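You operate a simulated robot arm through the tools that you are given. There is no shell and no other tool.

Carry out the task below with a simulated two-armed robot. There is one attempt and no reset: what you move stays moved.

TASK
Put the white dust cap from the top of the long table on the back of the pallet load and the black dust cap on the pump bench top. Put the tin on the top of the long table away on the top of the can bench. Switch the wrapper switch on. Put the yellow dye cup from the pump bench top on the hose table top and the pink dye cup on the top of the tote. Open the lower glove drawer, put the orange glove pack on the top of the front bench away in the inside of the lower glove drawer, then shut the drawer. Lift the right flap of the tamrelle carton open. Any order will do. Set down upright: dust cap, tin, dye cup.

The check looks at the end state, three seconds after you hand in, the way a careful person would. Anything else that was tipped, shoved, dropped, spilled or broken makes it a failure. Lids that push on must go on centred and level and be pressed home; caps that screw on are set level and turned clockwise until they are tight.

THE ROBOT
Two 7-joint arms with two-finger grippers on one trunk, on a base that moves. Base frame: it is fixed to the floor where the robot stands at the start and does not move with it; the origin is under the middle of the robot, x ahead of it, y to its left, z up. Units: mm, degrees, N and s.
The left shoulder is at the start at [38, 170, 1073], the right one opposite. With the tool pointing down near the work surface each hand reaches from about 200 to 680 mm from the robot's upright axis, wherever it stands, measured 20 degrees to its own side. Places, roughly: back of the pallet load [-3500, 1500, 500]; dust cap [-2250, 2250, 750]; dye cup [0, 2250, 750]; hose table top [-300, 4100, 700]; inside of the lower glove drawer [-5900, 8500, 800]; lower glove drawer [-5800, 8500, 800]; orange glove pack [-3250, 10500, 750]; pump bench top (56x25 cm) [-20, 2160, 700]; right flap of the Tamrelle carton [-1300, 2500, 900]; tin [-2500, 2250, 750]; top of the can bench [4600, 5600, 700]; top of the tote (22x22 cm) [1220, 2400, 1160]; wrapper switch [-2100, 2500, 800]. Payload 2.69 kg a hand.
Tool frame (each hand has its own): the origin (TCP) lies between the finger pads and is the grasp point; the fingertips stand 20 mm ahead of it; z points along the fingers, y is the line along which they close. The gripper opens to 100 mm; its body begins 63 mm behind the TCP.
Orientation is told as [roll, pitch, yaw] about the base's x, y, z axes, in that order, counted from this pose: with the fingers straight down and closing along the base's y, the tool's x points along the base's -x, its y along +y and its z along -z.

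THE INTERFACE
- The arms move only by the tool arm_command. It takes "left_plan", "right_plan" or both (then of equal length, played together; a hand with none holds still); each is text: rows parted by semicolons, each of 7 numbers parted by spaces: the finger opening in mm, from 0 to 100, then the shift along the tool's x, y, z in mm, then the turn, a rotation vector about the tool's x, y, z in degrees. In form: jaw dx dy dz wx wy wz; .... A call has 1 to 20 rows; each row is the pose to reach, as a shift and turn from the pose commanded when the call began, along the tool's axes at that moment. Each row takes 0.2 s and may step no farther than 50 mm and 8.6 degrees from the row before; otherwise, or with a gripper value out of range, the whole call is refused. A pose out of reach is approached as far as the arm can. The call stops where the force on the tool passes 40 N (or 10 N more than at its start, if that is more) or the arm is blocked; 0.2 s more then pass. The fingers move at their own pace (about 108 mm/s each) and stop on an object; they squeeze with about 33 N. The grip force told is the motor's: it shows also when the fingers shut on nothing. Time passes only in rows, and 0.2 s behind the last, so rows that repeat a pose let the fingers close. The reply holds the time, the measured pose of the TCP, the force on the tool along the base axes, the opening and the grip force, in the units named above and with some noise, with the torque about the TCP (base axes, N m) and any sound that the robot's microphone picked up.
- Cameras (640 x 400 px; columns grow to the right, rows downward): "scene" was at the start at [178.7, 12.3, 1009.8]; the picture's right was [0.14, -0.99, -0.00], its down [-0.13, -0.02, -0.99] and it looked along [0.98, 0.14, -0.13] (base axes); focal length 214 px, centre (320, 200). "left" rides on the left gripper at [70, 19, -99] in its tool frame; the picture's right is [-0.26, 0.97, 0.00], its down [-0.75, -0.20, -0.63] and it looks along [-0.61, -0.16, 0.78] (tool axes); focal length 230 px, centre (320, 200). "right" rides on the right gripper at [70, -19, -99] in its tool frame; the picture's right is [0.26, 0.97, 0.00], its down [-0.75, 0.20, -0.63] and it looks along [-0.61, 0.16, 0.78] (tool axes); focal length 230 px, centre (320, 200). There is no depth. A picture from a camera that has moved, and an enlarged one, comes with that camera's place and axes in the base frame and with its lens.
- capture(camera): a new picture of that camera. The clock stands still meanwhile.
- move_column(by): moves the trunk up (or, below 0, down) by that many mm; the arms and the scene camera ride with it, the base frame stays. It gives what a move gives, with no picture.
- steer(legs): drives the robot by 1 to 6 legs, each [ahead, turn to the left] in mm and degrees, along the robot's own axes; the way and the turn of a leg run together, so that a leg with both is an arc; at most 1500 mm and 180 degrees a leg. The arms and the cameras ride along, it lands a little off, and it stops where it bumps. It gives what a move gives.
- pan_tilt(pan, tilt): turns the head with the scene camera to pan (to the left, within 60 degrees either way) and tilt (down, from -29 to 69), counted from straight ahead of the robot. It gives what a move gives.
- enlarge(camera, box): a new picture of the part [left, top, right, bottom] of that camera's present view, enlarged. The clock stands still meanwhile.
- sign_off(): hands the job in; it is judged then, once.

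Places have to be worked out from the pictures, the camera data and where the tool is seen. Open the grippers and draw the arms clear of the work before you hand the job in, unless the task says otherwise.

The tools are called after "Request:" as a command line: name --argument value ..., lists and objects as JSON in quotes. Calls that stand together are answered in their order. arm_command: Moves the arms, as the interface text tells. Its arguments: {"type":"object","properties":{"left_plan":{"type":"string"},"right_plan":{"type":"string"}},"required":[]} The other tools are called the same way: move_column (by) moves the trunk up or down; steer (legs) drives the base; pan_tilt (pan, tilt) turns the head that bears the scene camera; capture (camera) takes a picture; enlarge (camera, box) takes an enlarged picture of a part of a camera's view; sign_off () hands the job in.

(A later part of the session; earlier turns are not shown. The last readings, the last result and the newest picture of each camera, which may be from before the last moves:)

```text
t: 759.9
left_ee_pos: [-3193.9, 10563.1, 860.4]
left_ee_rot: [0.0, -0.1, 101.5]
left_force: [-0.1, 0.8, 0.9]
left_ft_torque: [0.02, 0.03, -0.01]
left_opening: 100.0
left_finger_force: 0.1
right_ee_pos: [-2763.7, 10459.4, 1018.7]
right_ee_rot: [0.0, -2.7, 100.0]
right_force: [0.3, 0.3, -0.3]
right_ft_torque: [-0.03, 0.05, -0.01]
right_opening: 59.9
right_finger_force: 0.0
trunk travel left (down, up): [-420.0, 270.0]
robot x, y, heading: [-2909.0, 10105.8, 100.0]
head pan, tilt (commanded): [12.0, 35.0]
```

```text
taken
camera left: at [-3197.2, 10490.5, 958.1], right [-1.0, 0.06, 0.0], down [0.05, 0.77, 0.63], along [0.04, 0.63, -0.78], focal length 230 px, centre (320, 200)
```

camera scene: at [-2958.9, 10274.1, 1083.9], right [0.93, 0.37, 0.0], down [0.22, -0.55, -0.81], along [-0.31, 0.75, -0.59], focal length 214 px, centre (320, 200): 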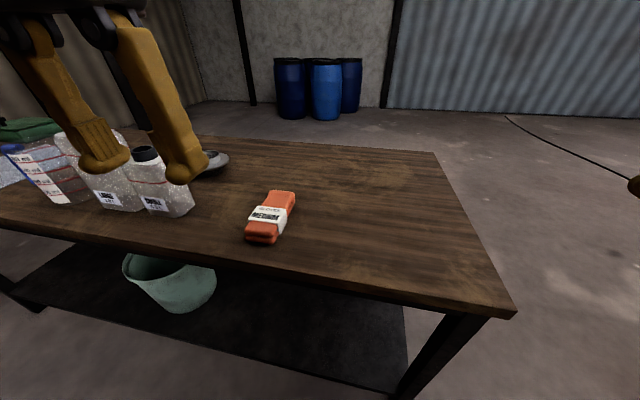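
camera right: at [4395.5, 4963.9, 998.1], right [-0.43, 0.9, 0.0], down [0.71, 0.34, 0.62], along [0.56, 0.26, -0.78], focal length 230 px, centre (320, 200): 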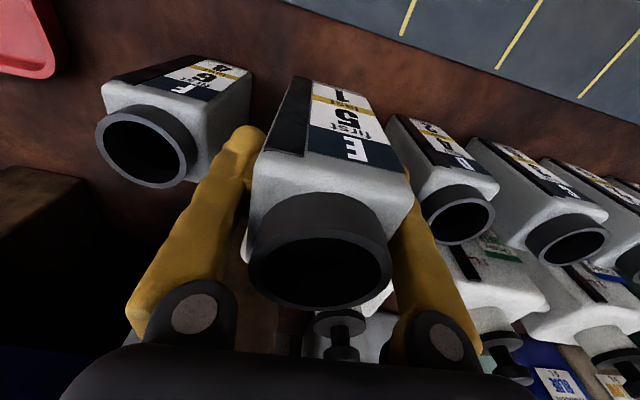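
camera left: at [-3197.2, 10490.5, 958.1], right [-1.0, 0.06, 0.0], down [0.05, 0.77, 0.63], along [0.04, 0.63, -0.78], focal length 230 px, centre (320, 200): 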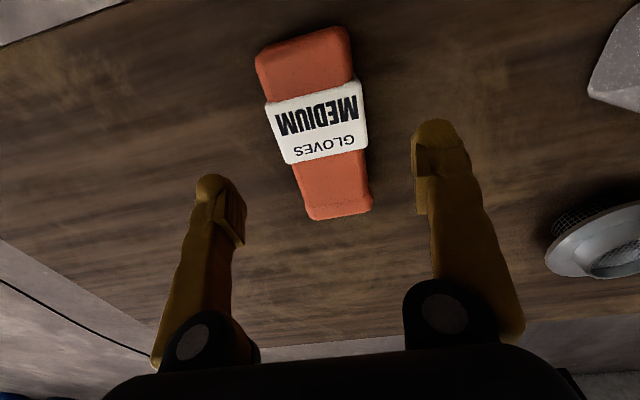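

Good alignment. I nudge forward 8 mm, trim yaw, lower to z≈786 and close on the pack.

Request:
arm_command --left_plan "100 -4 1 20 0 0 1; 100 -8 2 40 0 0 2; 100 -8 2 60 0 0 2; 100 -8 2 74 0 0 2; 100 -8 2 74 0 0 2; 70 -8 2 74 0 0 2; 40 -8 2 74 0 0 2; 30 -8 2 74 0 0 2; 30 -8 2 74 0 0 2; 30 -8 2 74 0 0 2"

Request:
capture --camera "left"

```text
t: 762.1
left_ee_pos: [-3197.9, 10572.0, 787.4]
left_ee_rot: [0.0, -0.1, 99.4]
left_force: [0.3, 0.8, -0.1]
left_ft_torque: [0.01, -0.03, -0.02]
left_opening: 64.1
left_finger_force: 32.9
right_ee_pos: [-2763.6, 10459.8, 1020.3]
right_ee_rot: [0.2, -2.7, 99.9]
right_force: [0.3, 0.8, -0.6]
right_ft_torque: [0.02, -0.03, -0.02]
right_opening: 60.1
right_finger_force: 0.0
trunk travel left (down, up): [-420.0, 270.0]
robot x, y, heading: [-2908.7, 10102.6, 100.0]
head pan, tilt (commanded): [12.0, 35.0]
```

```text
taken
camera left: at [-3203.4, 10498.7, 884.9], right [-1.0, 0.1, 0.0], down [0.08, 0.77, 0.63], along [0.06, 0.63, -0.78], focal length 230 px, centre (320, 200)
```

left: 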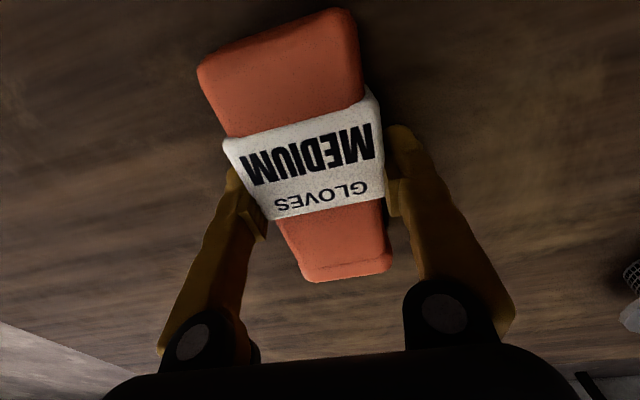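

Gloves gripped (64 mm, 33 N). I lift and draw back to the travel posture.

Request:
arm_command --left_plan "30 0 0 -10 0 0 0; 30 0 0 -35 0 0 0; 30 0 0 -70 0 0 0; 30 0 0 -110 0 0 0; 30 15 0 -150 0 0 0; 30 50 0 -160 0 0 0; 30 90 0 -160 0 0 0; 30 120 0 -160 0 0 0; 30 120 0 -160 0 0 0"

Request:
capture --camera "left"

```text
t: 764.1
left_ee_pos: [-3176.9, 10452.3, 947.4]
left_ee_rot: [0.0, -0.2, 99.4]
left_force: [0.7, -0.1, -1.5]
left_ft_torque: [-0.02, 0.03, 0.0]
left_opening: 64.1
left_finger_force: 33.2
right_ee_pos: [-2762.6, 10460.4, 1019.9]
right_ee_rot: [0.0, -2.6, 99.9]
right_force: [-0.1, -0.1, 0.4]
right_ft_torque: [-0.01, -0.02, 0.02]
right_opening: 60.0
right_finger_force: 0.1
trunk travel left (down, up): [-420.0, 270.0]
robot x, y, heading: [-2910.3, 10106.2, 99.8]
head pan, tilt (commanded): [12.0, 35.0]
```

```text
taken
camera left: at [-3183.4, 10379.8, 1045.5], right [-1.0, 0.1, 0.0], down [0.08, 0.77, 0.63], along [0.06, 0.63, -0.78], focal length 230 px, centre (320, 200)
```

left: 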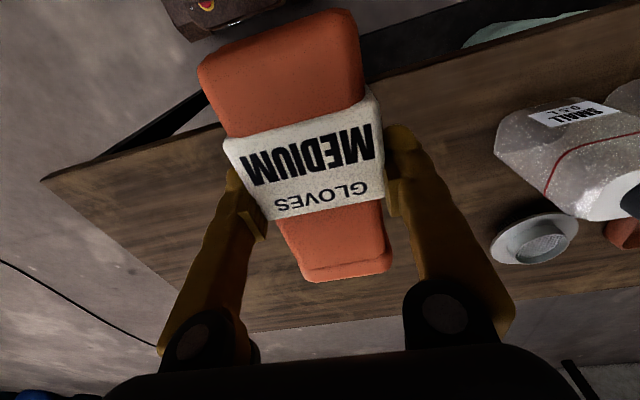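

Gloves secured. I back off 150 mm, lower the right hand to match, hold, and turn left toward the glove rack.

Request:
steer --legs '[[-150, 0]]'

Request:
arm_command --left_plan "30 -10 0 0 0 0 0; 30 -20 0 0 0 0 0; 30 -30 0 5 0 0 0; 30 -40 0 10 0 0 0; 30 -40 0 10 0 0 0; 30 -40 0 10 0 0 0; 30 -40 0 10 0 0 0; 30 -40 0 10 0 0 0; 30 -40 0 10 0 0 0; 30 -40 0 10 0 0 0; 30 -40 0 10 0 0 0" --right_plan "60 -10 0 25 0 1 0; 60 -20 0 50 0 2 0; 60 -30 0 75 0 2.7 0; 60 -40 0 85 0 2.7 0; 60 -40 0 85 0 2.7 0; 60 -40 0 85 0 2.7 0; 60 -40 0 85 0 2.7 0; 60 -40 0 85 0 2.7 0; 60 -40 0 85 0 2.7 0; 60 -40 0 85 0 2.7 0; 60 -40 0 85 0 2.7 0"

Request:
steer --legs '[[0, 8], [0, 8], [0, 8], [0, 8], [0, 8], [0, 8]]'

Request:
steer --legs '[[0, 8], [0, 8], [0, 8], [0, 8], [0, 8], [0, 8]]'

Request:
steer --legs '[[0, 8], [0, 8]]'

Request:
pan_tilt --pan 0 --tilt 15

Request:
capture --camera "scene"

```text
t: 765.5
left_ee_pos: [-3152.3, 10302.9, 947.9]
left_ee_rot: [0.0, -0.3, 99.5]
left_force: [-0.4, -0.1, -0.8]
left_ft_torque: [0.05, 0.02, 0.01]
left_opening: 64.3
left_finger_force: 32.7
right_ee_pos: [-2735.9, 10310.6, 1020.3]
right_ee_rot: [-0.1, -2.8, 99.9]
right_force: [0.3, -0.8, -0.9]
right_ft_torque: [0.08, 0.0, 0.0]
right_opening: 60.0
right_finger_force: 0.1
trunk travel left (down, up): [-420.0, 270.0]
robot x, y, heading: [-2883.1, 9955.9, 100.3]
head pan, tilt (commanded): [12.0, 35.0]
```

```text
t: 767.9
left_ee_pos: [-3156.9, 10329.5, 943.9]
left_ee_rot: [0.2, -1.1, 99.6]
left_force: [-1.0, 0.8, -1.8]
left_ft_torque: [0.02, 0.02, 0.01]
left_opening: 64.5
left_finger_force: 33.2
right_ee_pos: [-2742.2, 10340.2, 941.7]
right_ee_rot: [-0.1, -0.9, 100.0]
right_force: [0.2, 1.3, 1.6]
right_ft_torque: [0.01, -0.03, 0.0]
right_opening: 60.1
right_finger_force: 0.0
trunk travel left (down, up): [-420.0, 270.0]
robot x, y, heading: [-2885.5, 9956.2, 100.0]
head pan, tilt (commanded): [12.0, 35.0]
```

```text
t: 772.0
left_ee_pos: [-3343.4, 10003.6, 945.0]
left_ee_rot: [0.1, -1.1, 147.5]
left_force: [-0.5, -1.2, -0.9]
left_ft_torque: [0.0, 0.01, 0.03]
left_opening: 64.2
left_finger_force: 32.9
right_ee_pos: [-3073.2, 10319.5, 942.6]
right_ee_rot: [-0.2, -0.9, 147.9]
right_force: [0.2, -0.3, 0.3]
right_ft_torque: [0.05, 0.0, 0.0]
right_opening: 59.9
right_finger_force: 0.0
trunk travel left (down, up): [-420.0, 270.0]
robot x, y, heading: [-2884.1, 9958.1, 148.2]
head pan, tilt (commanded): [12.0, 35.0]
```

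```text
t: 776.1
left_ee_pos: [-3209.8, 9651.6, 950.9]
left_ee_rot: [0.1, -2.0, -164.5]
left_force: [0.3, 0.3, 0.0]
left_ft_torque: [0.02, -0.01, -0.05]
left_opening: 64.4
left_finger_force: 33.1
right_ee_pos: [-3264.6, 10063.6, 946.6]
right_ee_rot: [-0.1, -1.8, -164.0]
right_force: [1.5, 0.0, 0.6]
right_ft_torque: [-0.02, 0.0, -0.01]
right_opening: 60.0
right_finger_force: 0.0
trunk travel left (down, up): [-420.0, 270.0]
robot x, y, heading: [-2880.7, 9966.3, -163.8]
head pan, tilt (commanded): [12.0, 35.0]
```

```text
t: 777.8
left_ee_pos: [-3098.9, 9581.8, 956.5]
left_ee_rot: [0.1, -2.9, -148.5]
left_force: [-0.4, -0.1, -0.5]
left_ft_torque: [-0.01, 0.01, 0.01]
left_opening: 64.4
left_finger_force: 32.5
right_ee_pos: [-3265.6, 9962.9, 952.9]
right_ee_rot: [-0.2, -2.7, -148.0]
right_force: [0.6, 0.5, 0.2]
right_ft_torque: [-0.03, 0.0, 0.01]
right_opening: 59.9
right_finger_force: 0.0
trunk travel left (down, up): [-420.0, 270.0]
robot x, y, heading: [-2884.5, 9962.0, -147.7]
head pan, tilt (commanded): [12.0, 35.0]
```

```text
t: 778.6
left_ee_pos: [-3087.0, 9588.7, 962.9]
left_ee_rot: [0.3, -3.8, -148.4]
left_force: [-0.4, -0.4, -0.8]
left_ft_torque: [-0.01, -0.04, 0.01]
left_opening: 63.9
left_finger_force: 33.0
right_ee_pos: [-3253.6, 9971.0, 958.4]
right_ee_rot: [-0.1, -3.5, -148.0]
right_force: [0.3, 0.2, 0.2]
right_ft_torque: [0.02, -0.02, 0.01]
right_opening: 59.9
right_finger_force: 0.1
trunk travel left (down, up): [-420.0, 270.0]
robot x, y, heading: [-2882.5, 9958.1, -147.6]
head pan, tilt (commanded): [0.0, 15.0]
```

```text
taken
camera scene: at [-3039.1, 9863.3, 1115.6], right [-0.54, 0.84, 0.0], down [0.23, 0.15, -0.96], along [-0.81, -0.51, -0.28], focal length 214 px, centre (320, 200)
```

scene: 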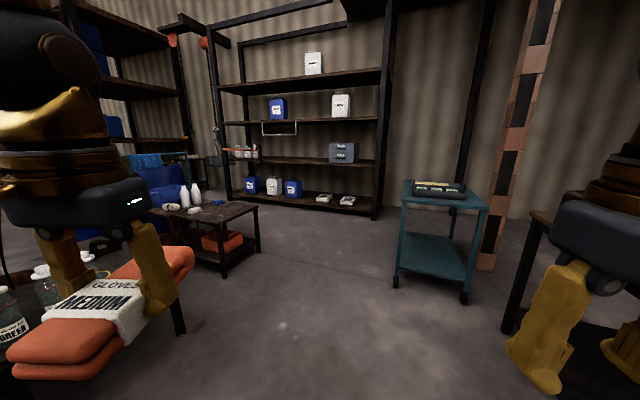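

The drawer unit is on the rack ahead near (-5780, 8497). The way between the low table and the green trolley is clear. I turn 3° right and drive in two stages.

Request:
arm_command --left_plan "30 -15 0 5 0 1 0; 30 -30 0 10 0 2 0; 30 -50 0 20 0.3 3.8 0; 30 -50 0 20 0.3 3.8 0; 30 -50 0 20 0.3 3.8 0; 30 -50 0 20 0.3 3.8 0; 30 -50 0 20 0.3 3.8 0; 30 -50 0 20 0.3 3.8 0" --right_plan "60 -15 0 5 0 1 0; 60 -30 0 10 0 2 0; 60 -50 0 20 0 3.5 0; 60 -50 0 20 0 3.5 0; 60 -50 0 20 0 3.5 0; 60 -50 0 20 0 3.5 0; 60 -50 0 20 0 3.5 0; 60 -50 0 20 0 3.5 0"

Request:
steer --legs '[[0, -3], [1200, 0], [900, 0]]'

Request:
capture --camera "scene"

```text
t: 780.4
left_ee_pos: [-3130.2, 9562.3, 946.4]
left_ee_rot: [0.0, 0.0, -148.6]
left_force: [-0.6, 0.0, -0.4]
left_ft_torque: [-0.01, 0.01, 0.02]
left_opening: 64.0
left_finger_force: 33.3
right_ee_pos: [-3295.8, 9943.2, 941.2]
right_ee_rot: [-0.1, -0.2, -148.0]
right_force: [-0.6, -0.1, -0.8]
right_ft_torque: [-0.02, -0.05, 0.01]
right_opening: 59.8
right_finger_force: 0.1
trunk travel left (down, up): [-420.0, 270.0]
robot x, y, heading: [-2883.9, 9965.3, -147.7]
head pan, tilt (commanded): [0.0, 15.0]
```

```text
t: 791.2
left_ee_pos: [-4976.0, 8564.4, 946.1]
left_ee_rot: [-0.1, 0.0, -151.9]
left_force: [0.4, -0.6, -1.9]
left_ft_torque: [0.03, 0.01, -0.02]
left_opening: 64.4
left_finger_force: 33.2
right_ee_pos: [-5121.2, 8954.7, 941.2]
right_ee_rot: [-0.2, -0.2, -151.5]
right_force: [-0.4, 0.2, -0.3]
right_ft_torque: [0.01, 0.0, 0.0]
right_opening: 59.8
right_finger_force: 0.0
trunk travel left (down, up): [-420.0, 270.0]
robot x, y, heading: [-4709.1, 8950.9, -151.3]
head pan, tilt (commanded): [0.0, 15.0]
```

```text
taken
camera scene: at [-4867.8, 8860.6, 1115.7], right [-0.48, 0.87, 0.0], down [0.24, 0.13, -0.96], along [-0.84, -0.47, -0.28], focal length 214 px, centre (320, 200)
```

scene: 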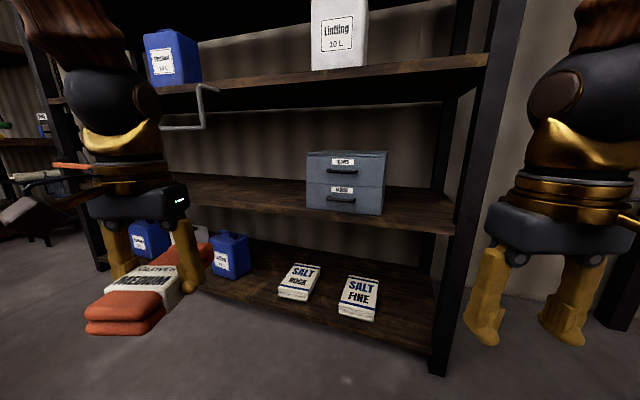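

Request:
enlarge --camera "scene" --box '[290, 130, 410, 225]'

```text
4.21 times, centred on (350, 178) of scene
camera zoom: at [-4867.8, 8860.6, 1115.7], right [-0.48, 0.87, 0.0], down [0.24, 0.13, -0.96], along [-0.84, -0.47, -0.28], focal length 903 px, centre (194, 295)
```

zoom: 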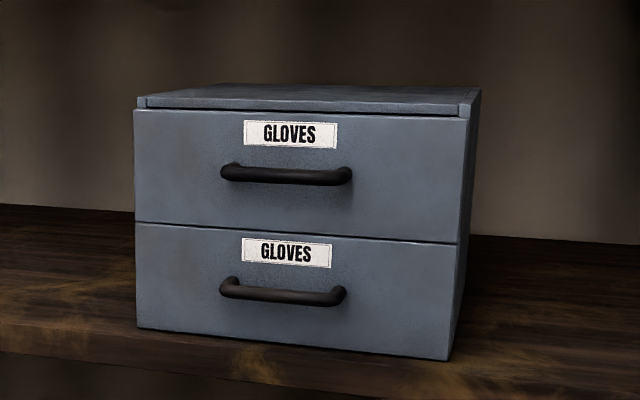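

Both drawers have bow handles; the lower one's handle is near (-5800, 8460, ~826). I move to about (-5087, 8617), facing the unit (heading ≈192°), and lower the trunk 100 mm.

Request:
steer --legs '[[0, 7], [0, 6], [495, 0]]'

Request:
arm_command --left_plan "30 0 0 0 0 0 0; 30 0 0 0 0 0 0; 30 0 0 0 0 0 0; 30 0 0 0 0 0 0; 30 0 0 0 0 0 0; 30 0 0 0 0 0 0; 30 0 0 0 0 0 0; 30 0 0 0 0 0 0; 30 0 0 0 0 0 0"

Request:
steer --legs '[[0, -8], [0, -8], [0, -8], [0, -5]]'

Request:
move_column --by -100

Request:
capture --camera "scene"

```text
t: 795.2
left_ee_pos: [-5238.0, 8192.6, 953.7]
left_ee_rot: [-0.2, -0.9, -138.7]
left_force: [-0.4, 0.0, -1.2]
left_ft_torque: [0.0, -0.01, 0.03]
left_opening: 64.4
left_finger_force: 32.5
right_ee_pos: [-5465.1, 8540.2, 946.6]
right_ee_rot: [-0.1, -1.1, -138.2]
right_force: [0.3, -0.5, -0.1]
right_ft_torque: [-0.01, 0.0, -0.03]
right_opening: 59.9
right_finger_force: 0.1
trunk travel left (down, up): [-420.0, 270.0]
robot x, y, heading: [-5072.0, 8621.6, -138.0]
head pan, tilt (commanded): [0.0, 15.0]
```

```text
t: 797.2
left_ee_pos: [-5226.0, 8202.8, 959.5]
left_ee_rot: [0.0, -1.7, -138.6]
left_force: [-0.5, -0.4, 0.0]
left_ft_torque: [-0.01, -0.01, -0.01]
left_opening: 64.2
left_finger_force: 32.7
right_ee_pos: [-5454.3, 8552.4, 952.0]
right_ee_rot: [0.0, -1.9, -138.2]
right_force: [0.3, -0.2, -1.0]
right_ft_torque: [0.0, -0.01, 0.01]
right_opening: 60.1
right_finger_force: 0.1
trunk travel left (down, up): [-420.0, 270.0]
robot x, y, heading: [-5072.0, 8619.9, -137.9]
head pan, tilt (commanded): [0.0, 15.0]
```

```text
t: 800.0
left_ee_pos: [-5408.4, 8328.9, 959.8]
left_ee_rot: [0.0, -1.8, -167.6]
left_force: [-0.7, 0.0, -0.7]
left_ft_torque: [0.03, -0.01, 0.04]
left_opening: 64.4
left_finger_force: 33.4
right_ee_pos: [-5439.5, 8745.1, 952.1]
right_ee_rot: [-0.1, -2.0, -167.2]
right_force: [-0.2, 0.7, 0.0]
right_ft_torque: [-0.02, -0.03, -0.02]
right_opening: 60.0
right_finger_force: 0.1
trunk travel left (down, up): [-420.0, 270.0]
robot x, y, heading: [-5071.9, 8620.4, -167.2]
head pan, tilt (commanded): [0.0, 15.0]
```

```text
t: 801.3
left_ee_pos: [-5393.1, 8332.5, 865.2]
left_ee_rot: [-0.1, -2.8, -167.7]
left_force: [0.2, -1.2, -0.7]
left_ft_torque: [-0.02, -0.01, -0.02]
left_opening: 64.1
left_finger_force: 33.3
right_ee_pos: [-5426.3, 8746.7, 858.0]
right_ee_rot: [-0.1, -3.0, -167.2]
right_force: [-0.6, 0.2, 0.3]
right_ft_torque: [0.02, 0.01, 0.01]
right_opening: 60.0
right_finger_force: 0.1
trunk travel left (down, up): [-320.0, 370.0]
robot x, y, heading: [-5071.7, 8621.7, -166.9]
head pan, tilt (commanded): [0.0, 15.0]
```

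```text
taken
camera scene: at [-5249.6, 8576.6, 1016.0], right [-0.23, 0.97, 0.0], down [0.27, 0.06, -0.96], along [-0.94, -0.22, -0.28], focal length 214 px, centre (320, 200)
```

scene: 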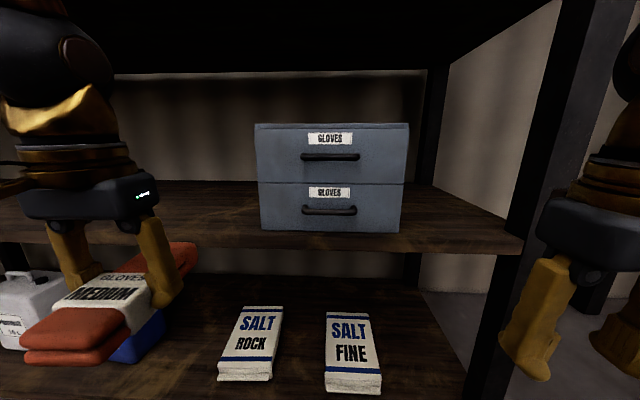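

The lower handle triangulates to about (-5734, 8488, 846), with the unit's front square to heading ≈ -171°. I enlarge the handle.

Request:
enlarge --camera "scene" --box '[250, 115, 415, 240]'

Request:
capture --camera "right"

```text
3.20 times, centred on (332, 178) of scene
camera zoom: at [-5249.6, 8576.6, 1016.0], right [-0.23, 0.97, 0.0], down [0.27, 0.06, -0.96], along [-0.94, -0.22, -0.28], focal length 686 px, centre (280, 272)
```

zoom: 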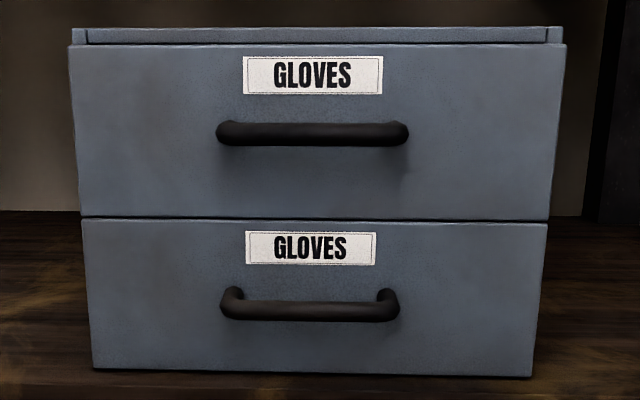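

```text
taken
camera right: at [-5357.0, 8782.4, 953.5], right [0.46, -0.89, -0.02], down [-0.66, -0.36, 0.67], along [-0.6, -0.3, -0.74], focal length 230 px, centre (320, 200)
```

right: 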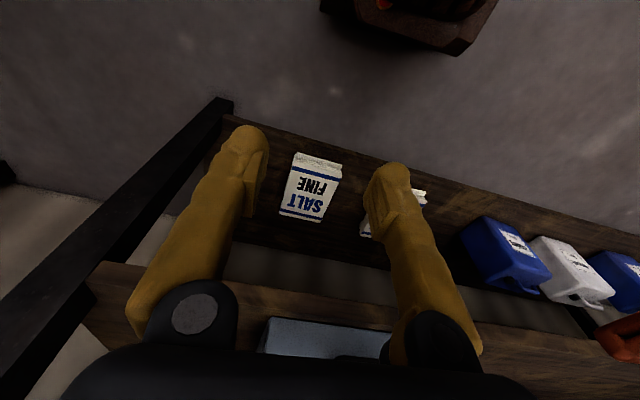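

I'll pinch the bar from the front with the right tool horizontal. First I bring the right hand forward to about 520 mm ahead, z≈900, yaw -171.

Request:
arm_command --right_plan "60 -41 17 -6 0 0.6 0.8; 60 -82 33 -12 0 1.2 1.6; 60 -123 50 -19 0 1.8 2.4; 60 -164 67 -25 0 2.4 3.2; 60 -205 83.7 -31 0 3 3.8; 60 -205 83.7 -31 0 3 3.8; 60 -205 83.7 -31 0 3 3.8"

Request:
arm_command --right_plan "60 0 0 0 0 -8 0; 60 0 0 0 0 -16 0; 60 0 0 0 0 -24 0; 60 0 0 0 0 -32 0; 60 0 0 0 0 -40 0; 60 0 0 0 0 -48 0; 60 0 0 0 0 -56 0; 60 0 0 0 0 -64 0; 60 0 0 0 0 -72 0; 60 0 0 0 0 -80 0; 60 0 0 0 0 -88 0; 60 0 0 0 0 -88 0; 60 0 0 0 0 -88 0"

Request:
capture --camera "scene"

```text
t: 802.9
left_ee_pos: [-5393.7, 8331.8, 865.7]
left_ee_rot: [0.0, -2.7, -167.7]
left_force: [0.2, 0.5, -0.4]
left_ft_torque: [-0.03, -0.02, 0.01]
left_opening: 63.9
left_finger_force: 33.2
right_ee_pos: [-5606.6, 8621.4, 898.6]
right_ee_rot: [0.0, 0.1, -171.0]
right_force: [-0.1, 0.9, 0.7]
right_ft_torque: [-0.04, -0.03, -0.02]
right_opening: 59.8
right_finger_force: 0.0
trunk travel left (down, up): [-320.0, 370.0]
robot x, y, heading: [-5073.9, 8618.0, -167.1]
head pan, tilt (commanded): [0.0, 15.0]
```

```text
t: 805.7
left_ee_pos: [-5394.3, 8331.7, 865.7]
left_ee_rot: [0.0, -2.8, -167.7]
left_force: [0.2, -0.4, -1.6]
left_ft_torque: [-0.03, -0.02, -0.02]
left_opening: 64.3
left_finger_force: 32.9
right_ee_pos: [-5615.7, 8638.8, 902.3]
right_ee_rot: [33.6, -87.5, 152.8]
right_force: [-0.2, -0.2, 0.3]
right_ft_torque: [-0.02, -0.04, 0.02]
right_opening: 60.3
right_finger_force: 0.0
trunk travel left (down, up): [-320.0, 370.0]
robot x, y, heading: [-5071.9, 8617.1, -166.8]
head pan, tilt (commanded): [0.0, 15.0]
```

```text
taken
camera scene: at [-5249.8, 8576.5, 1015.8], right [-0.23, 0.97, 0.0], down [0.27, 0.06, -0.96], along [-0.94, -0.22, -0.28], focal length 214 px, centre (320, 200)
```

scene: 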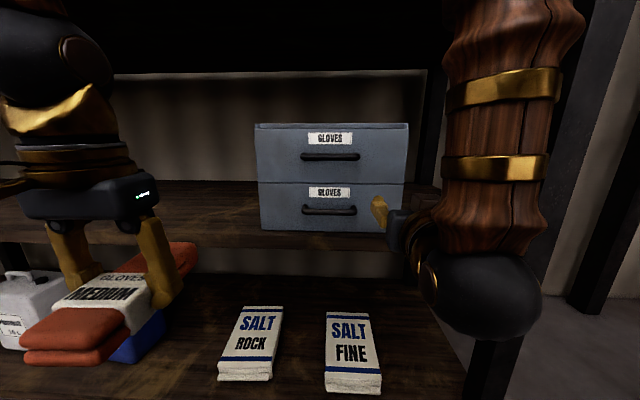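

The tool is horizontal now. I roll it 90 degrees so the fingers close vertically.

Request:
arm_command --right_plan "60 0 0 0 0 0 -8.2; 60 0 0 0 0 0 -16.4; 60 0 0 0 0 0 -24.6; 60 0 0 0 0 0 -32.8; 60 0 0 0 0 0 -41; 60 0 0 0 0 0 -49.2; 60 0 0 0 0 0 -57.4; 60 0 0 0 0 0 -65.6; 60 0 0 0 0 0 -73.8; 60 0 0 0 0 0 -82; 60 0 0 0 0 0 -90; 60 0 0 0 0 0 -90; 60 0 0 0 0 0 -90"

Request:
capture --camera "scene"

Request:
capture --camera "right"

```text
t: 808.5
left_ee_pos: [-5393.7, 8331.8, 866.1]
left_ee_rot: [0.0, -2.8, -167.7]
left_force: [0.0, 0.2, 0.0]
left_ft_torque: [0.01, 0.01, -0.03]
left_opening: 64.0
left_finger_force: 32.5
right_ee_pos: [-5614.1, 8637.4, 900.5]
right_ee_rot: [-87.7, -1.4, -83.7]
right_force: [0.1, -0.8, -0.4]
right_ft_torque: [0.0, 0.02, 0.01]
right_opening: 59.8
right_finger_force: 0.0
trunk travel left (down, up): [-320.0, 370.0]
robot x, y, heading: [-5073.9, 8619.1, -166.8]
head pan, tilt (commanded): [0.0, 15.0]
```

```text
taken
camera scene: at [-5249.8, 8576.6, 1015.8], right [-0.23, 0.97, 0.0], down [0.27, 0.06, -0.96], along [-0.94, -0.22, -0.28], focal length 214 px, centre (320, 200)
```

scene: 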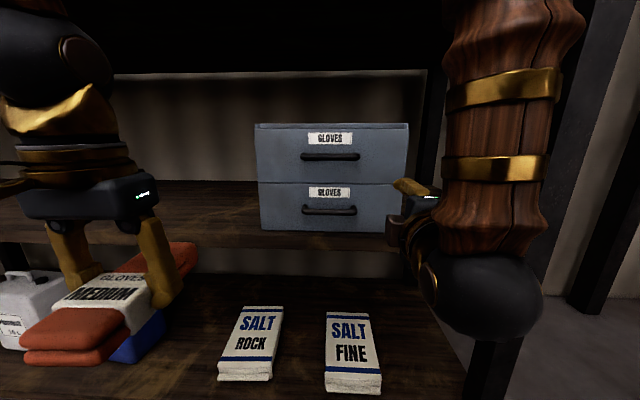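

```text
taken
camera right: at [-5524.3, 8718.2, 921.9], right [0.01, 0.24, -0.97], down [0.72, -0.68, -0.16], along [-0.7, -0.69, -0.18], focal length 230 px, centre (320, 200)
```

right: 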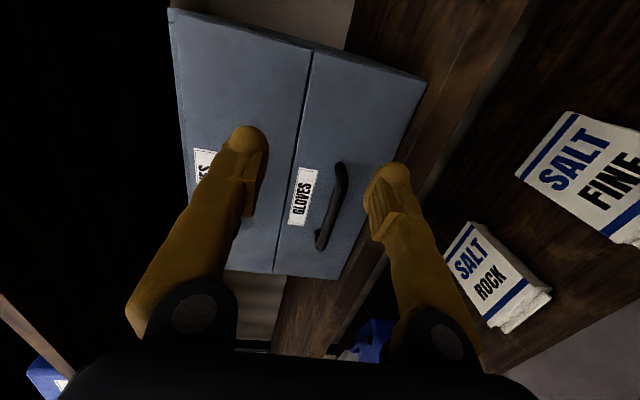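

I refine the lower handle bar to about (-5747, 8486, 843). I move to a pre-grasp point ~85 mm in front of it.

Request:
arm_command --right_plan "60 -30 10 5 0 0 0; 60 -60 22 12 0 0 0; 60 -90 34 25 0 0 0; 60 -120 46 42 0 0 0; 60 -134.5 54.4 61 0 0 0; 60 -134.5 54.4 61 0 0 0; 60 -134.5 54.4 61 0 0 0"

Request:
capture --camera "right"

Request:
enlarge --camera "scene" --box '[250, 115, 415, 240]'

```text
t: 810.1
left_ee_pos: [-5394.6, 8332.7, 866.5]
left_ee_rot: [-0.1, -2.8, -167.8]
left_force: [-0.5, 0.4, -1.1]
left_ft_torque: [-0.01, -0.03, 0.0]
left_opening: 64.2
left_finger_force: 33.6
right_ee_pos: [-5652.2, 8489.2, 842.2]
right_ee_rot: [-88.0, 0.0, -82.4]
right_force: [-0.1, -0.3, -0.3]
right_ft_torque: [0.01, -0.02, -0.02]
right_opening: 60.1
right_finger_force: 0.1
trunk travel left (down, up): [-320.0, 370.0]
robot x, y, heading: [-5073.0, 8619.0, -167.1]
head pan, tilt (commanded): [0.0, 15.0]
```

```text
taken
camera right: at [-5562.9, 8571.7, 864.7], right [0.0, 0.26, -0.97], down [0.73, -0.66, -0.18], along [-0.68, -0.71, -0.19], focal length 230 px, centre (320, 200)
```

right: 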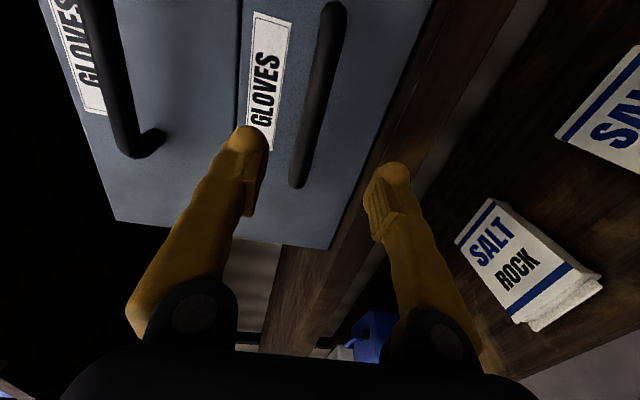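

```text
3.20 times, centred on (332, 178) of scene
camera zoom: at [-5249.8, 8576.5, 1015.8], right [-0.23, 0.97, 0.0], down [0.27, 0.06, -0.96], along [-0.94, -0.22, -0.28], focal length 686 px, centre (280, 272)
```

zoom: 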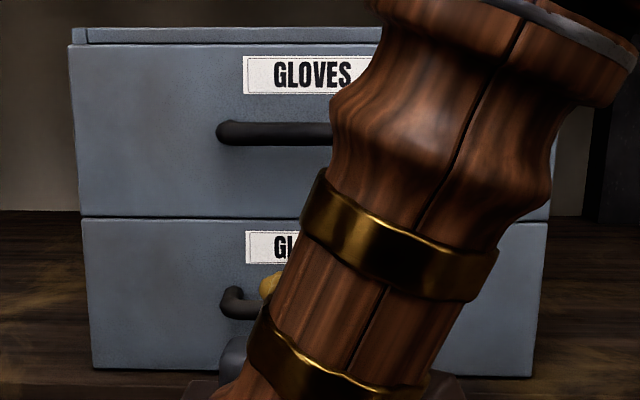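

The bar lies between the open fingers, ~5 mm high of center. I trim and advance 68 mm.

Request:
arm_command --right_plan "60 4 -3 17 0 0 0; 60 8 -5 34 0 0 0; 60 8 -5 51 0 0 0; 60 8 -5 68 0 0 0; 60 8 -5 68 0 0 0"

Request:
capture --camera "right"

```text
t: 811.3
left_ee_pos: [-5393.4, 8332.0, 866.4]
left_ee_rot: [0.0, -2.7, -167.8]
left_force: [0.2, 0.6, -1.2]
left_ft_torque: [0.0, -0.01, 0.01]
left_opening: 64.2
left_finger_force: 33.1
right_ee_pos: [-5719.5, 8486.3, 846.2]
right_ee_rot: [-88.0, -0.1, -82.0]
right_force: [0.3, 0.0, 0.1]
right_ft_torque: [0.03, -0.01, 0.0]
right_opening: 60.1
right_finger_force: 0.0
trunk travel left (down, up): [-320.0, 370.0]
robot x, y, heading: [-5072.7, 8617.5, -167.0]
head pan, tilt (commanded): [0.0, 15.0]
```

```text
taken
camera right: at [-5631.3, 8568.4, 868.1], right [0.0, 0.26, -0.97], down [0.73, -0.66, -0.18], along [-0.68, -0.71, -0.19], focal length 230 px, centre (320, 200)
```

right: 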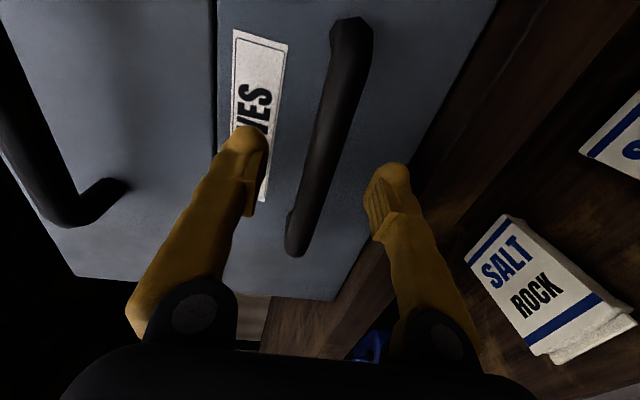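

The bar is about 13 mm ahead of the TCP and centered vertically. I advance 6 mm and close on it.

Request:
arm_command --right_plan "60 0 0 3 0 0 0; 60 0 0 6 0 0 0; 40 0 0 6 0 0 0; 20 0 0 6 0 0 0; 0 0 0 6 0 0 0; 0 0 0 6 0 0 0; 0 0 0 6 0 0 0"

Request:
capture --camera "right"

```text
t: 812.9
left_ee_pos: [-5391.2, 8332.5, 866.8]
left_ee_rot: [-0.1, -2.9, -167.7]
left_force: [-0.1, -0.4, -1.4]
left_ft_torque: [0.01, 0.02, 0.0]
left_opening: 64.2
left_finger_force: 33.1
right_ee_pos: [-5723.9, 8484.5, 848.2]
right_ee_rot: [-88.6, 0.0, -82.1]
right_force: [0.0, -2.0, 31.3]
right_ft_torque: [0.27, -0.11, 0.47]
right_opening: 6.0
right_finger_force: 33.2
trunk travel left (down, up): [-320.0, 370.0]
robot x, y, heading: [-5076.7, 8618.9, -166.8]
head pan, tilt (commanded): [0.0, 15.0]
```

```text
taken
camera right: at [-5635.7, 8567.8, 870.2], right [-0.01, 0.26, -0.97], down [0.73, -0.66, -0.18], along [-0.68, -0.71, -0.18], focal length 230 px, centre (320, 200)
```

right: 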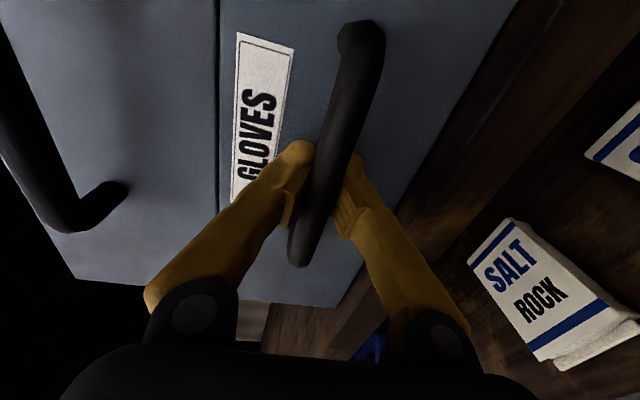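

The bar is gripped. I relieve the upward load by 2 mm and pull straight back 60 mm first.

Request:
arm_command --right_plan "0 0 -2 6 0 0 0; 0 0 -2 -4 0 0 0; 0 0 -2 -19 0 0 0; 0 0 -2 -34 0 0 0; 0 0 -2 -49 0 0 0; 0 0 -2 -60 0 0 0; 0 0 -2 -60 0 0 0"

Request:
capture --camera "scene"

Request:
capture --camera "right"

```text
t: 813.5
left_ee_pos: [-5380.9, 8333.8, 871.5]
left_ee_rot: [0.0, -3.8, -167.7]
left_force: [-0.7, -0.8, -1.0]
left_ft_torque: [-0.01, -0.03, 0.01]
left_opening: 64.1
left_finger_force: 32.2
right_ee_pos: [-5713.1, 8493.0, 848.8]
right_ee_rot: [-88.6, 0.3, -82.3]
right_force: [4.4, -23.1, -14.5]
right_ft_torque: [-0.12, 0.09, -0.27]
right_opening: 6.1
right_finger_force: 31.4
trunk travel left (down, up): [-320.0, 370.0]
robot x, y, heading: [-5075.0, 8619.5, -167.0]
head pan, tilt (commanded): [0.0, 15.0]
stopped in row 2 (right hand): the force on the tool passed its limit at 45 N (the readings are from after the stop); the commanded pose is now the measured one
```

```text
taken
camera scene: at [-5250.1, 8575.0, 1015.1], right [-0.23, 0.97, 0.0], down [0.27, 0.06, -0.96], along [-0.94, -0.22, -0.28], focal length 214 px, centre (320, 200)
```

scene: 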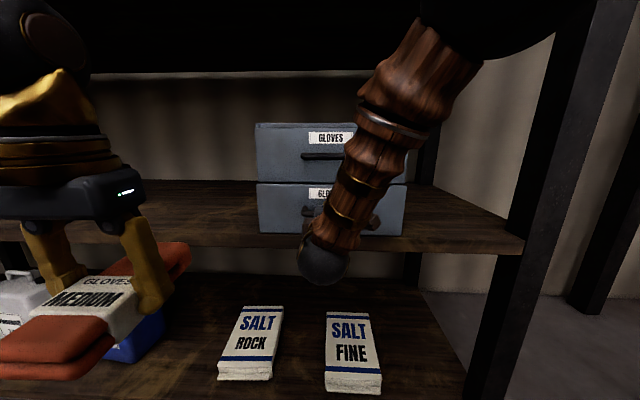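

```text
taken
camera right: at [-5624.7, 8575.1, 870.7], right [-0.01, 0.27, -0.96], down [0.73, -0.66, -0.19], along [-0.68, -0.7, -0.19], focal length 230 px, centre (320, 200)
```

right: 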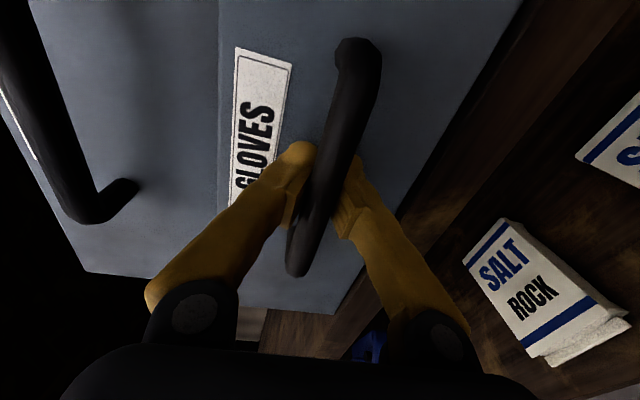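

The pull hit the force limit (45 N); the drawer moved about 11 mm. I pull more slowly, 3 mm per step.

Request:
arm_command --right_plan "0 0 0 -2 0 0 0; 0 0 0 -4 0 0 0; 0 0 0 -7 0 0 0; 0 0 0 -10 0 0 0; 0 0 0 -13 0 0 0; 0 0 0 -16 0 0 0; 0 0 0 -19 0 0 0; 0 0 0 -22 0 0 0; 0 0 0 -25 0 0 0; 0 0 0 -28 0 0 0; 0 0 0 -31 0 0 0; 0 0 0 -34 0 0 0; 0 0 0 -37 0 0 0; 0 0 0 -40 0 0 0"

Request:
capture --camera "scene"

```text
t: 816.5
left_ee_pos: [-5382.1, 8334.3, 871.3]
left_ee_rot: [0.0, -3.6, -167.7]
left_force: [0.5, 0.3, -0.7]
left_ft_torque: [0.02, -0.02, 0.03]
left_opening: 64.3
left_finger_force: 32.7
right_ee_pos: [-5678.6, 8507.3, 848.5]
right_ee_rot: [-88.7, 0.2, -83.4]
right_force: [-0.9, 5.6, -19.6]
right_ft_torque: [-0.19, 0.32, 0.1]
right_opening: 0.0
right_finger_force: 30.1
trunk travel left (down, up): [-320.0, 370.0]
robot x, y, heading: [-5073.5, 8617.8, -166.9]
head pan, tilt (commanded): [0.0, 15.0]
```

```text
taken
camera scene: at [-5251.3, 8576.8, 1015.4], right [-0.22, 0.97, 0.0], down [0.27, 0.06, -0.96], along [-0.94, -0.22, -0.28], focal length 214 px, centre (320, 200)
```

scene: 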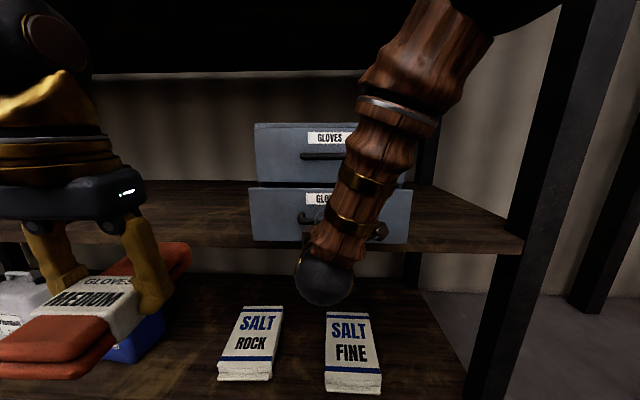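

The lower drawer has come out some, but the fingers slipped off the bar. I look at the handle again.

Request:
capture --camera "right"

Request:
enlarge --camera "scene" --box '[235, 110, 425, 255]'

```text
taken
camera right: at [-5589.1, 8587.7, 871.2], right [-0.01, 0.26, -0.96], down [0.72, -0.67, -0.19], along [-0.7, -0.69, -0.18], focal length 230 px, centre (320, 200)
```

right: 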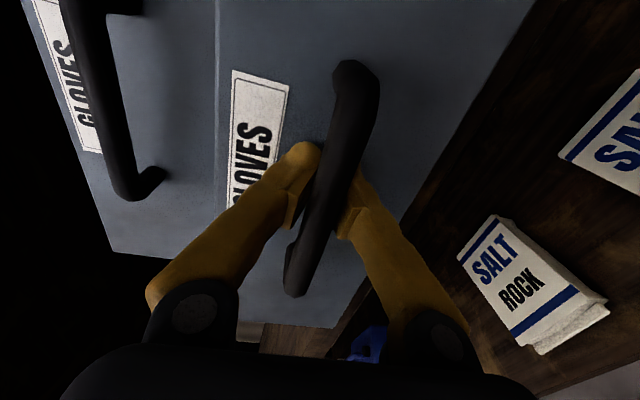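

```text
2.76 times, centred on (330, 182) of scene
camera zoom: at [-5251.3, 8576.8, 1015.4], right [-0.22, 0.97, 0.0], down [0.27, 0.06, -0.96], along [-0.94, -0.22, -0.28], focal length 592 px, centre (292, 248)
```

zoom: 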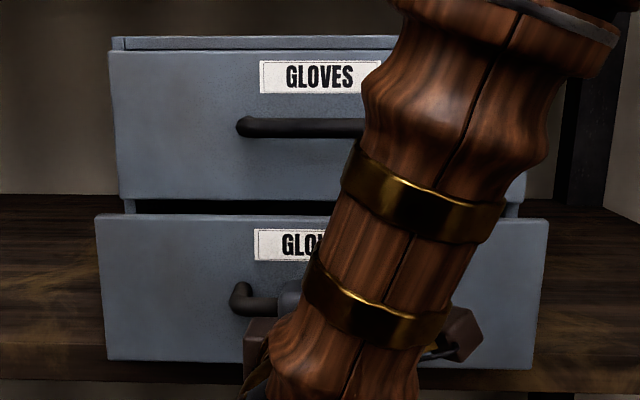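

The closed fingertips now hook behind the bar, which is even safer. I keep pulling back slowly, 80 mm.

Request:
arm_command --right_plan "0 0 0 -3 0 0 0; 0 0 0 -6 0 0 0; 0 0 0 -10 0 0 0; 0 0 0 -14 0 0 0; 0 0 0 -18 0 0 0; 0 0 0 -22 0 0 0; 0 0 0 -26 0 0 0; 0 0 0 -30 0 0 0; 0 0 0 -34 0 0 0; 0 0 0 -38 0 0 0; 0 0 0 -42 0 0 0; 0 0 0 -46 0 0 0; 0 0 0 -50 0 0 0; 0 0 0 -54 0 0 0; 0 0 0 -58 0 0 0; 0 0 0 -62 0 0 0; 0 0 0 -66 0 0 0; 0 0 0 -70 0 0 0; 0 0 0 -75 0 0 0; 0 0 0 -80 0 0 0"

Request:
enlarge --camera "scene" --box '[220, 100, 430, 270]'

```text
t: 820.7
left_ee_pos: [-5383.6, 8335.8, 871.5]
left_ee_rot: [0.1, -3.6, -167.8]
left_force: [0.7, -0.2, -0.9]
left_ft_torque: [0.04, -0.05, -0.01]
left_opening: 64.2
left_finger_force: 33.4
right_ee_pos: [-5600.3, 8518.8, 850.2]
right_ee_rot: [-88.5, 0.1, -83.6]
right_force: [-3.2, 17.9, -35.4]
right_ft_torque: [-0.15, 0.71, 0.39]
right_opening: 6.1
right_finger_force: 29.8
trunk travel left (down, up): [-320.0, 370.0]
robot x, y, heading: [-5073.9, 8619.6, -167.0]
head pan, tilt (commanded): [0.0, 15.0]
```

```text
2.35 times, centred on (325, 185) of scene
camera zoom: at [-5252.2, 8577.7, 1015.2], right [-0.22, 0.97, 0.0], down [0.27, 0.06, -0.96], along [-0.94, -0.22, -0.28], focal length 505 px, centre (308, 235)
```

zoom: 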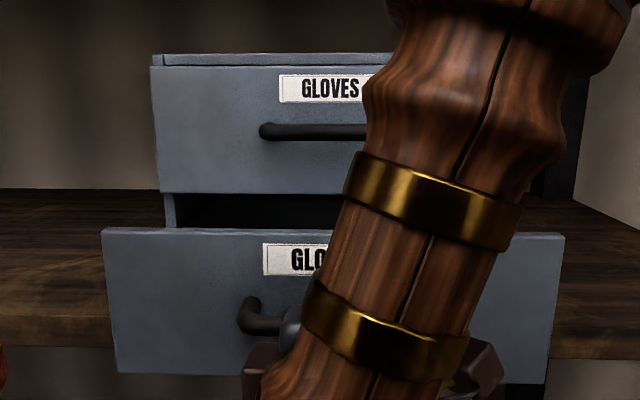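

Opened about 120 mm. I relieve the side loads a little and pull on.

Request:
arm_command --right_plan "0 1 1 0 0 0 0; 0 2 3 0 0 0 0; 0 3 4 0 0 0 0; 0 3 4 0 0 0 0"

Request:
arm_command --right_plan "0 0 0 -3 0 0 0; 0 0 0 -6 0 0 0; 0 0 0 -10 0 0 0; 0 0 0 -14 0 0 0; 0 0 0 -18 0 0 0; 0 0 0 -22 0 0 0; 0 0 0 -26 0 0 0; 0 0 0 -30 0 0 0; 0 0 0 -34 0 0 0; 0 0 0 -38 0 0 0; 0 0 0 -42 0 0 0; 0 0 0 -46 0 0 0; 0 0 0 -50 0 0 0; 0 0 0 -54 0 0 0; 0 0 0 -58 0 0 0; 0 0 0 -62 0 0 0"

Request:
enlarge --camera "scene" --box '[200, 90, 450, 290]'

```text
t: 821.5
left_ee_pos: [-5367.2, 8337.7, 878.0]
left_ee_rot: [0.0, -4.6, -167.8]
left_force: [1.0, 0.3, -0.9]
left_ft_torque: [-0.01, 0.07, 0.03]
left_opening: 64.2
left_finger_force: 32.5
right_ee_pos: [-5585.6, 8527.4, 850.7]
right_ee_rot: [-87.7, 0.0, -84.1]
right_force: [2.5, -5.4, -57.6]
right_ft_torque: [-0.55, 0.87, -0.78]
right_opening: 6.1
right_finger_force: 29.9
trunk travel left (down, up): [-320.0, 370.0]
robot x, y, heading: [-5079.8, 8614.9, -167.2]
head pan, tilt (commanded): [0.0, 15.0]
stopped in row 3 (right hand): the force on the tool passed its limit at 50 N (the readings are from after the stop); the commanded pose is now the measured one
```

```text
t: 823.7
left_ee_pos: [-5351.6, 8339.9, 883.2]
left_ee_rot: [0.0, -5.5, -167.7]
left_force: [0.7, 0.3, -1.2]
left_ft_torque: [0.01, 0.04, 0.01]
left_opening: 64.0
left_finger_force: 33.2
right_ee_pos: [-5539.0, 8540.5, 849.4]
right_ee_rot: [-86.5, -0.5, -85.3]
right_force: [5.7, -21.4, -65.8]
right_ft_torque: [-0.54, 1.01, -0.35]
right_opening: 0.0
right_finger_force: 29.9
trunk travel left (down, up): [-320.0, 370.0]
robot x, y, heading: [-5073.8, 8618.0, -166.9]
head pan, tilt (commanded): [0.0, 15.0]
stopped in row 10 (right hand): the force on the tool passed its limit at 68 N (the readings are from after the stop); the commanded pose is now the measured one
```

```text
2.00 times, centred on (325, 190) of scene
camera zoom: at [-5249.8, 8574.6, 1015.5], right [-0.23, 0.97, 0.0], down [0.27, 0.06, -0.96], along [-0.94, -0.22, -0.28], focal length 429 px, centre (310, 220)
```

zoom: 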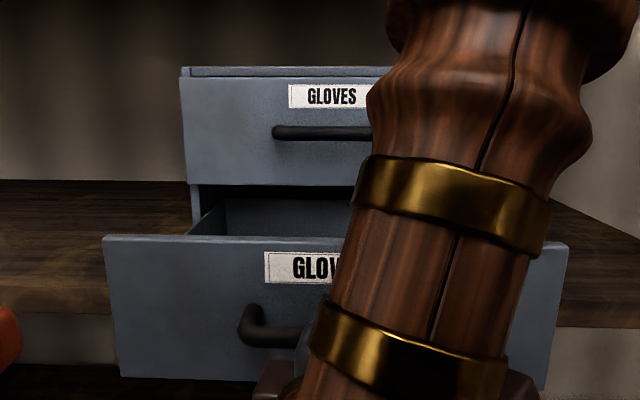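

The drawer is open about 185 mm, enough for the pack. I open the fingers and back the right hand off.

Request:
arm_command --right_plan "20 0 0 0 0 0 0; 40 0 0 0 0 0 0; 60 0 0 0 0 0 0; 60 0 0 0 0 0 0; 60 0 0 -10 0 0 0; 60 0 0 -25 0 0 0; 60 0 0 -45 0 0 0; 60 0 0 -60 0 0 0; 60 0 0 -60 0 0 0"

Request:
capture --camera "right"

Request:
capture --camera "scene"

```text
t: 825.7
left_ee_pos: [-5354.1, 8341.5, 883.2]
left_ee_rot: [0.0, -5.5, -167.7]
left_force: [0.1, 0.1, -1.0]
left_ft_torque: [0.0, 0.0, -0.01]
left_opening: 64.2
left_finger_force: 33.2
right_ee_pos: [-5490.7, 8548.7, 864.7]
right_ee_rot: [-88.4, -1.2, -86.4]
right_force: [-0.4, -0.8, -0.5]
right_ft_torque: [-0.01, -0.01, 0.0]
right_opening: 60.1
right_finger_force: 0.1
trunk travel left (down, up): [-320.0, 370.0]
robot x, y, heading: [-5073.3, 8615.5, -167.1]
head pan, tilt (commanded): [0.0, 15.0]
```

```text
taken
camera right: at [-5397.3, 8625.9, 884.1], right [0.01, 0.24, -0.97], down [0.68, -0.71, -0.17], along [-0.73, -0.66, -0.17], focal length 230 px, centre (320, 200)
```

right: 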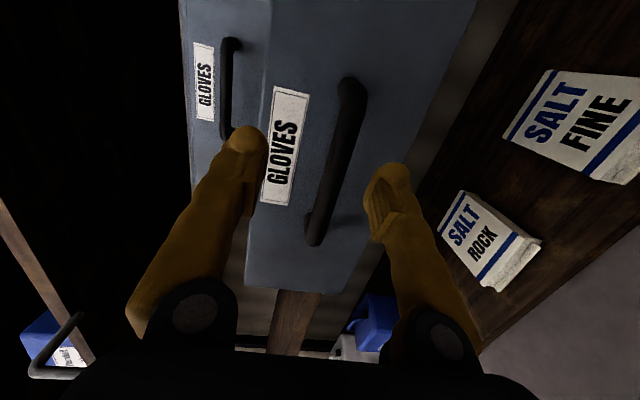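

```text
taken
camera scene: at [-5249.7, 8576.6, 1015.8], right [-0.23, 0.97, 0.0], down [0.27, 0.06, -0.96], along [-0.94, -0.22, -0.28], focal length 214 px, centre (320, 200)
```

scene: 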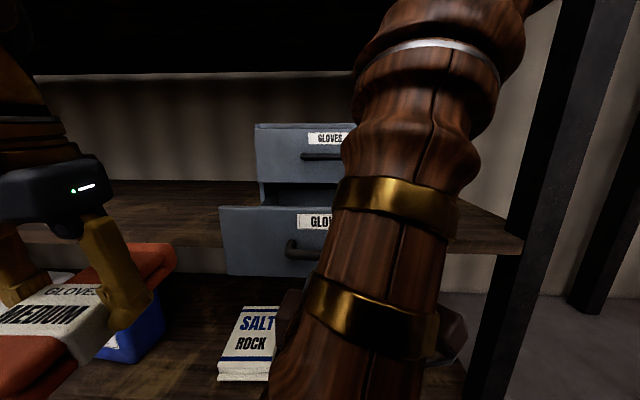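

I move the right hand aside to the right, keeping it horizontal for the later push.

Request:
arm_command --right_plan "60 30 0 0 0 0 0; 60 65 0 0 0 0 0; 40 105 0 0 0 0 0; 20 145 0 0 0 0 0; 0 185 0 0 0 0 0; 0 220 0 0 0 0 0; 0 220 0 0 0 0 0; 0 220 0 0 0 0 0"

Request:
pan_tilt --pan 0 --tilt 30

Request:
capture --camera "scene"

```text
t: 827.5
left_ee_pos: [-5353.3, 8341.8, 883.0]
left_ee_rot: [0.0, -5.5, -167.7]
left_force: [-0.4, -0.1, -0.3]
left_ft_torque: [0.03, 0.0, 0.0]
left_opening: 64.3
left_finger_force: 33.2
right_ee_pos: [-5512.6, 8764.4, 857.7]
right_ee_rot: [-87.5, -0.6, -85.8]
right_force: [0.8, -0.6, -0.4]
right_ft_torque: [0.03, -0.02, 0.02]
right_opening: 0.0
right_finger_force: 29.1
right hand out of reach, approached as far as the arm can: row 5, 6, 7, 8
trunk travel left (down, up): [-320.0, 370.0]
robot x, y, heading: [-5075.7, 8617.5, -166.9]
head pan, tilt (commanded): [0.0, 15.0]
```

```text
t: 828.2
left_ee_pos: [-5353.4, 8340.9, 884.5]
left_ee_rot: [0.0, -5.5, -167.7]
left_force: [-0.2, -0.6, -1.2]
left_ft_torque: [-0.02, 0.01, 0.0]
left_opening: 64.2
left_finger_force: 33.4
right_ee_pos: [-5513.0, 8762.6, 859.1]
right_ee_rot: [-87.5, -0.6, -85.8]
right_force: [1.0, 0.4, -0.2]
right_ft_torque: [-0.01, -0.01, 0.01]
right_opening: 0.0
right_finger_force: 30.0
trunk travel left (down, up): [-320.0, 370.0]
robot x, y, heading: [-5074.9, 8618.6, -166.9]
head pan, tilt (commanded): [0.0, 30.0]
```

```text
taken
camera scene: at [-5246.4, 8577.3, 991.8], right [-0.23, 0.97, 0.0], down [0.5, 0.12, -0.86], along [-0.84, -0.19, -0.51], focal length 214 px, centre (320, 200)
```

scene: 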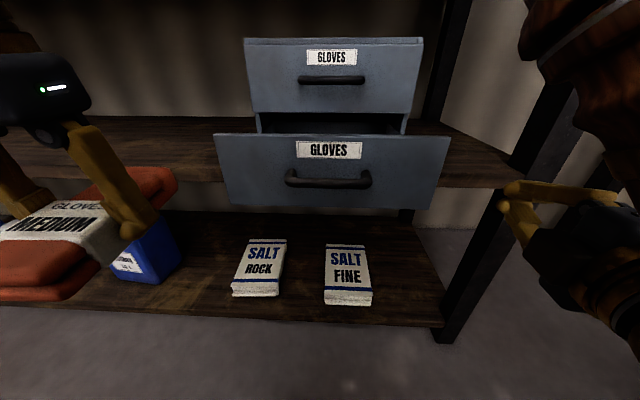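

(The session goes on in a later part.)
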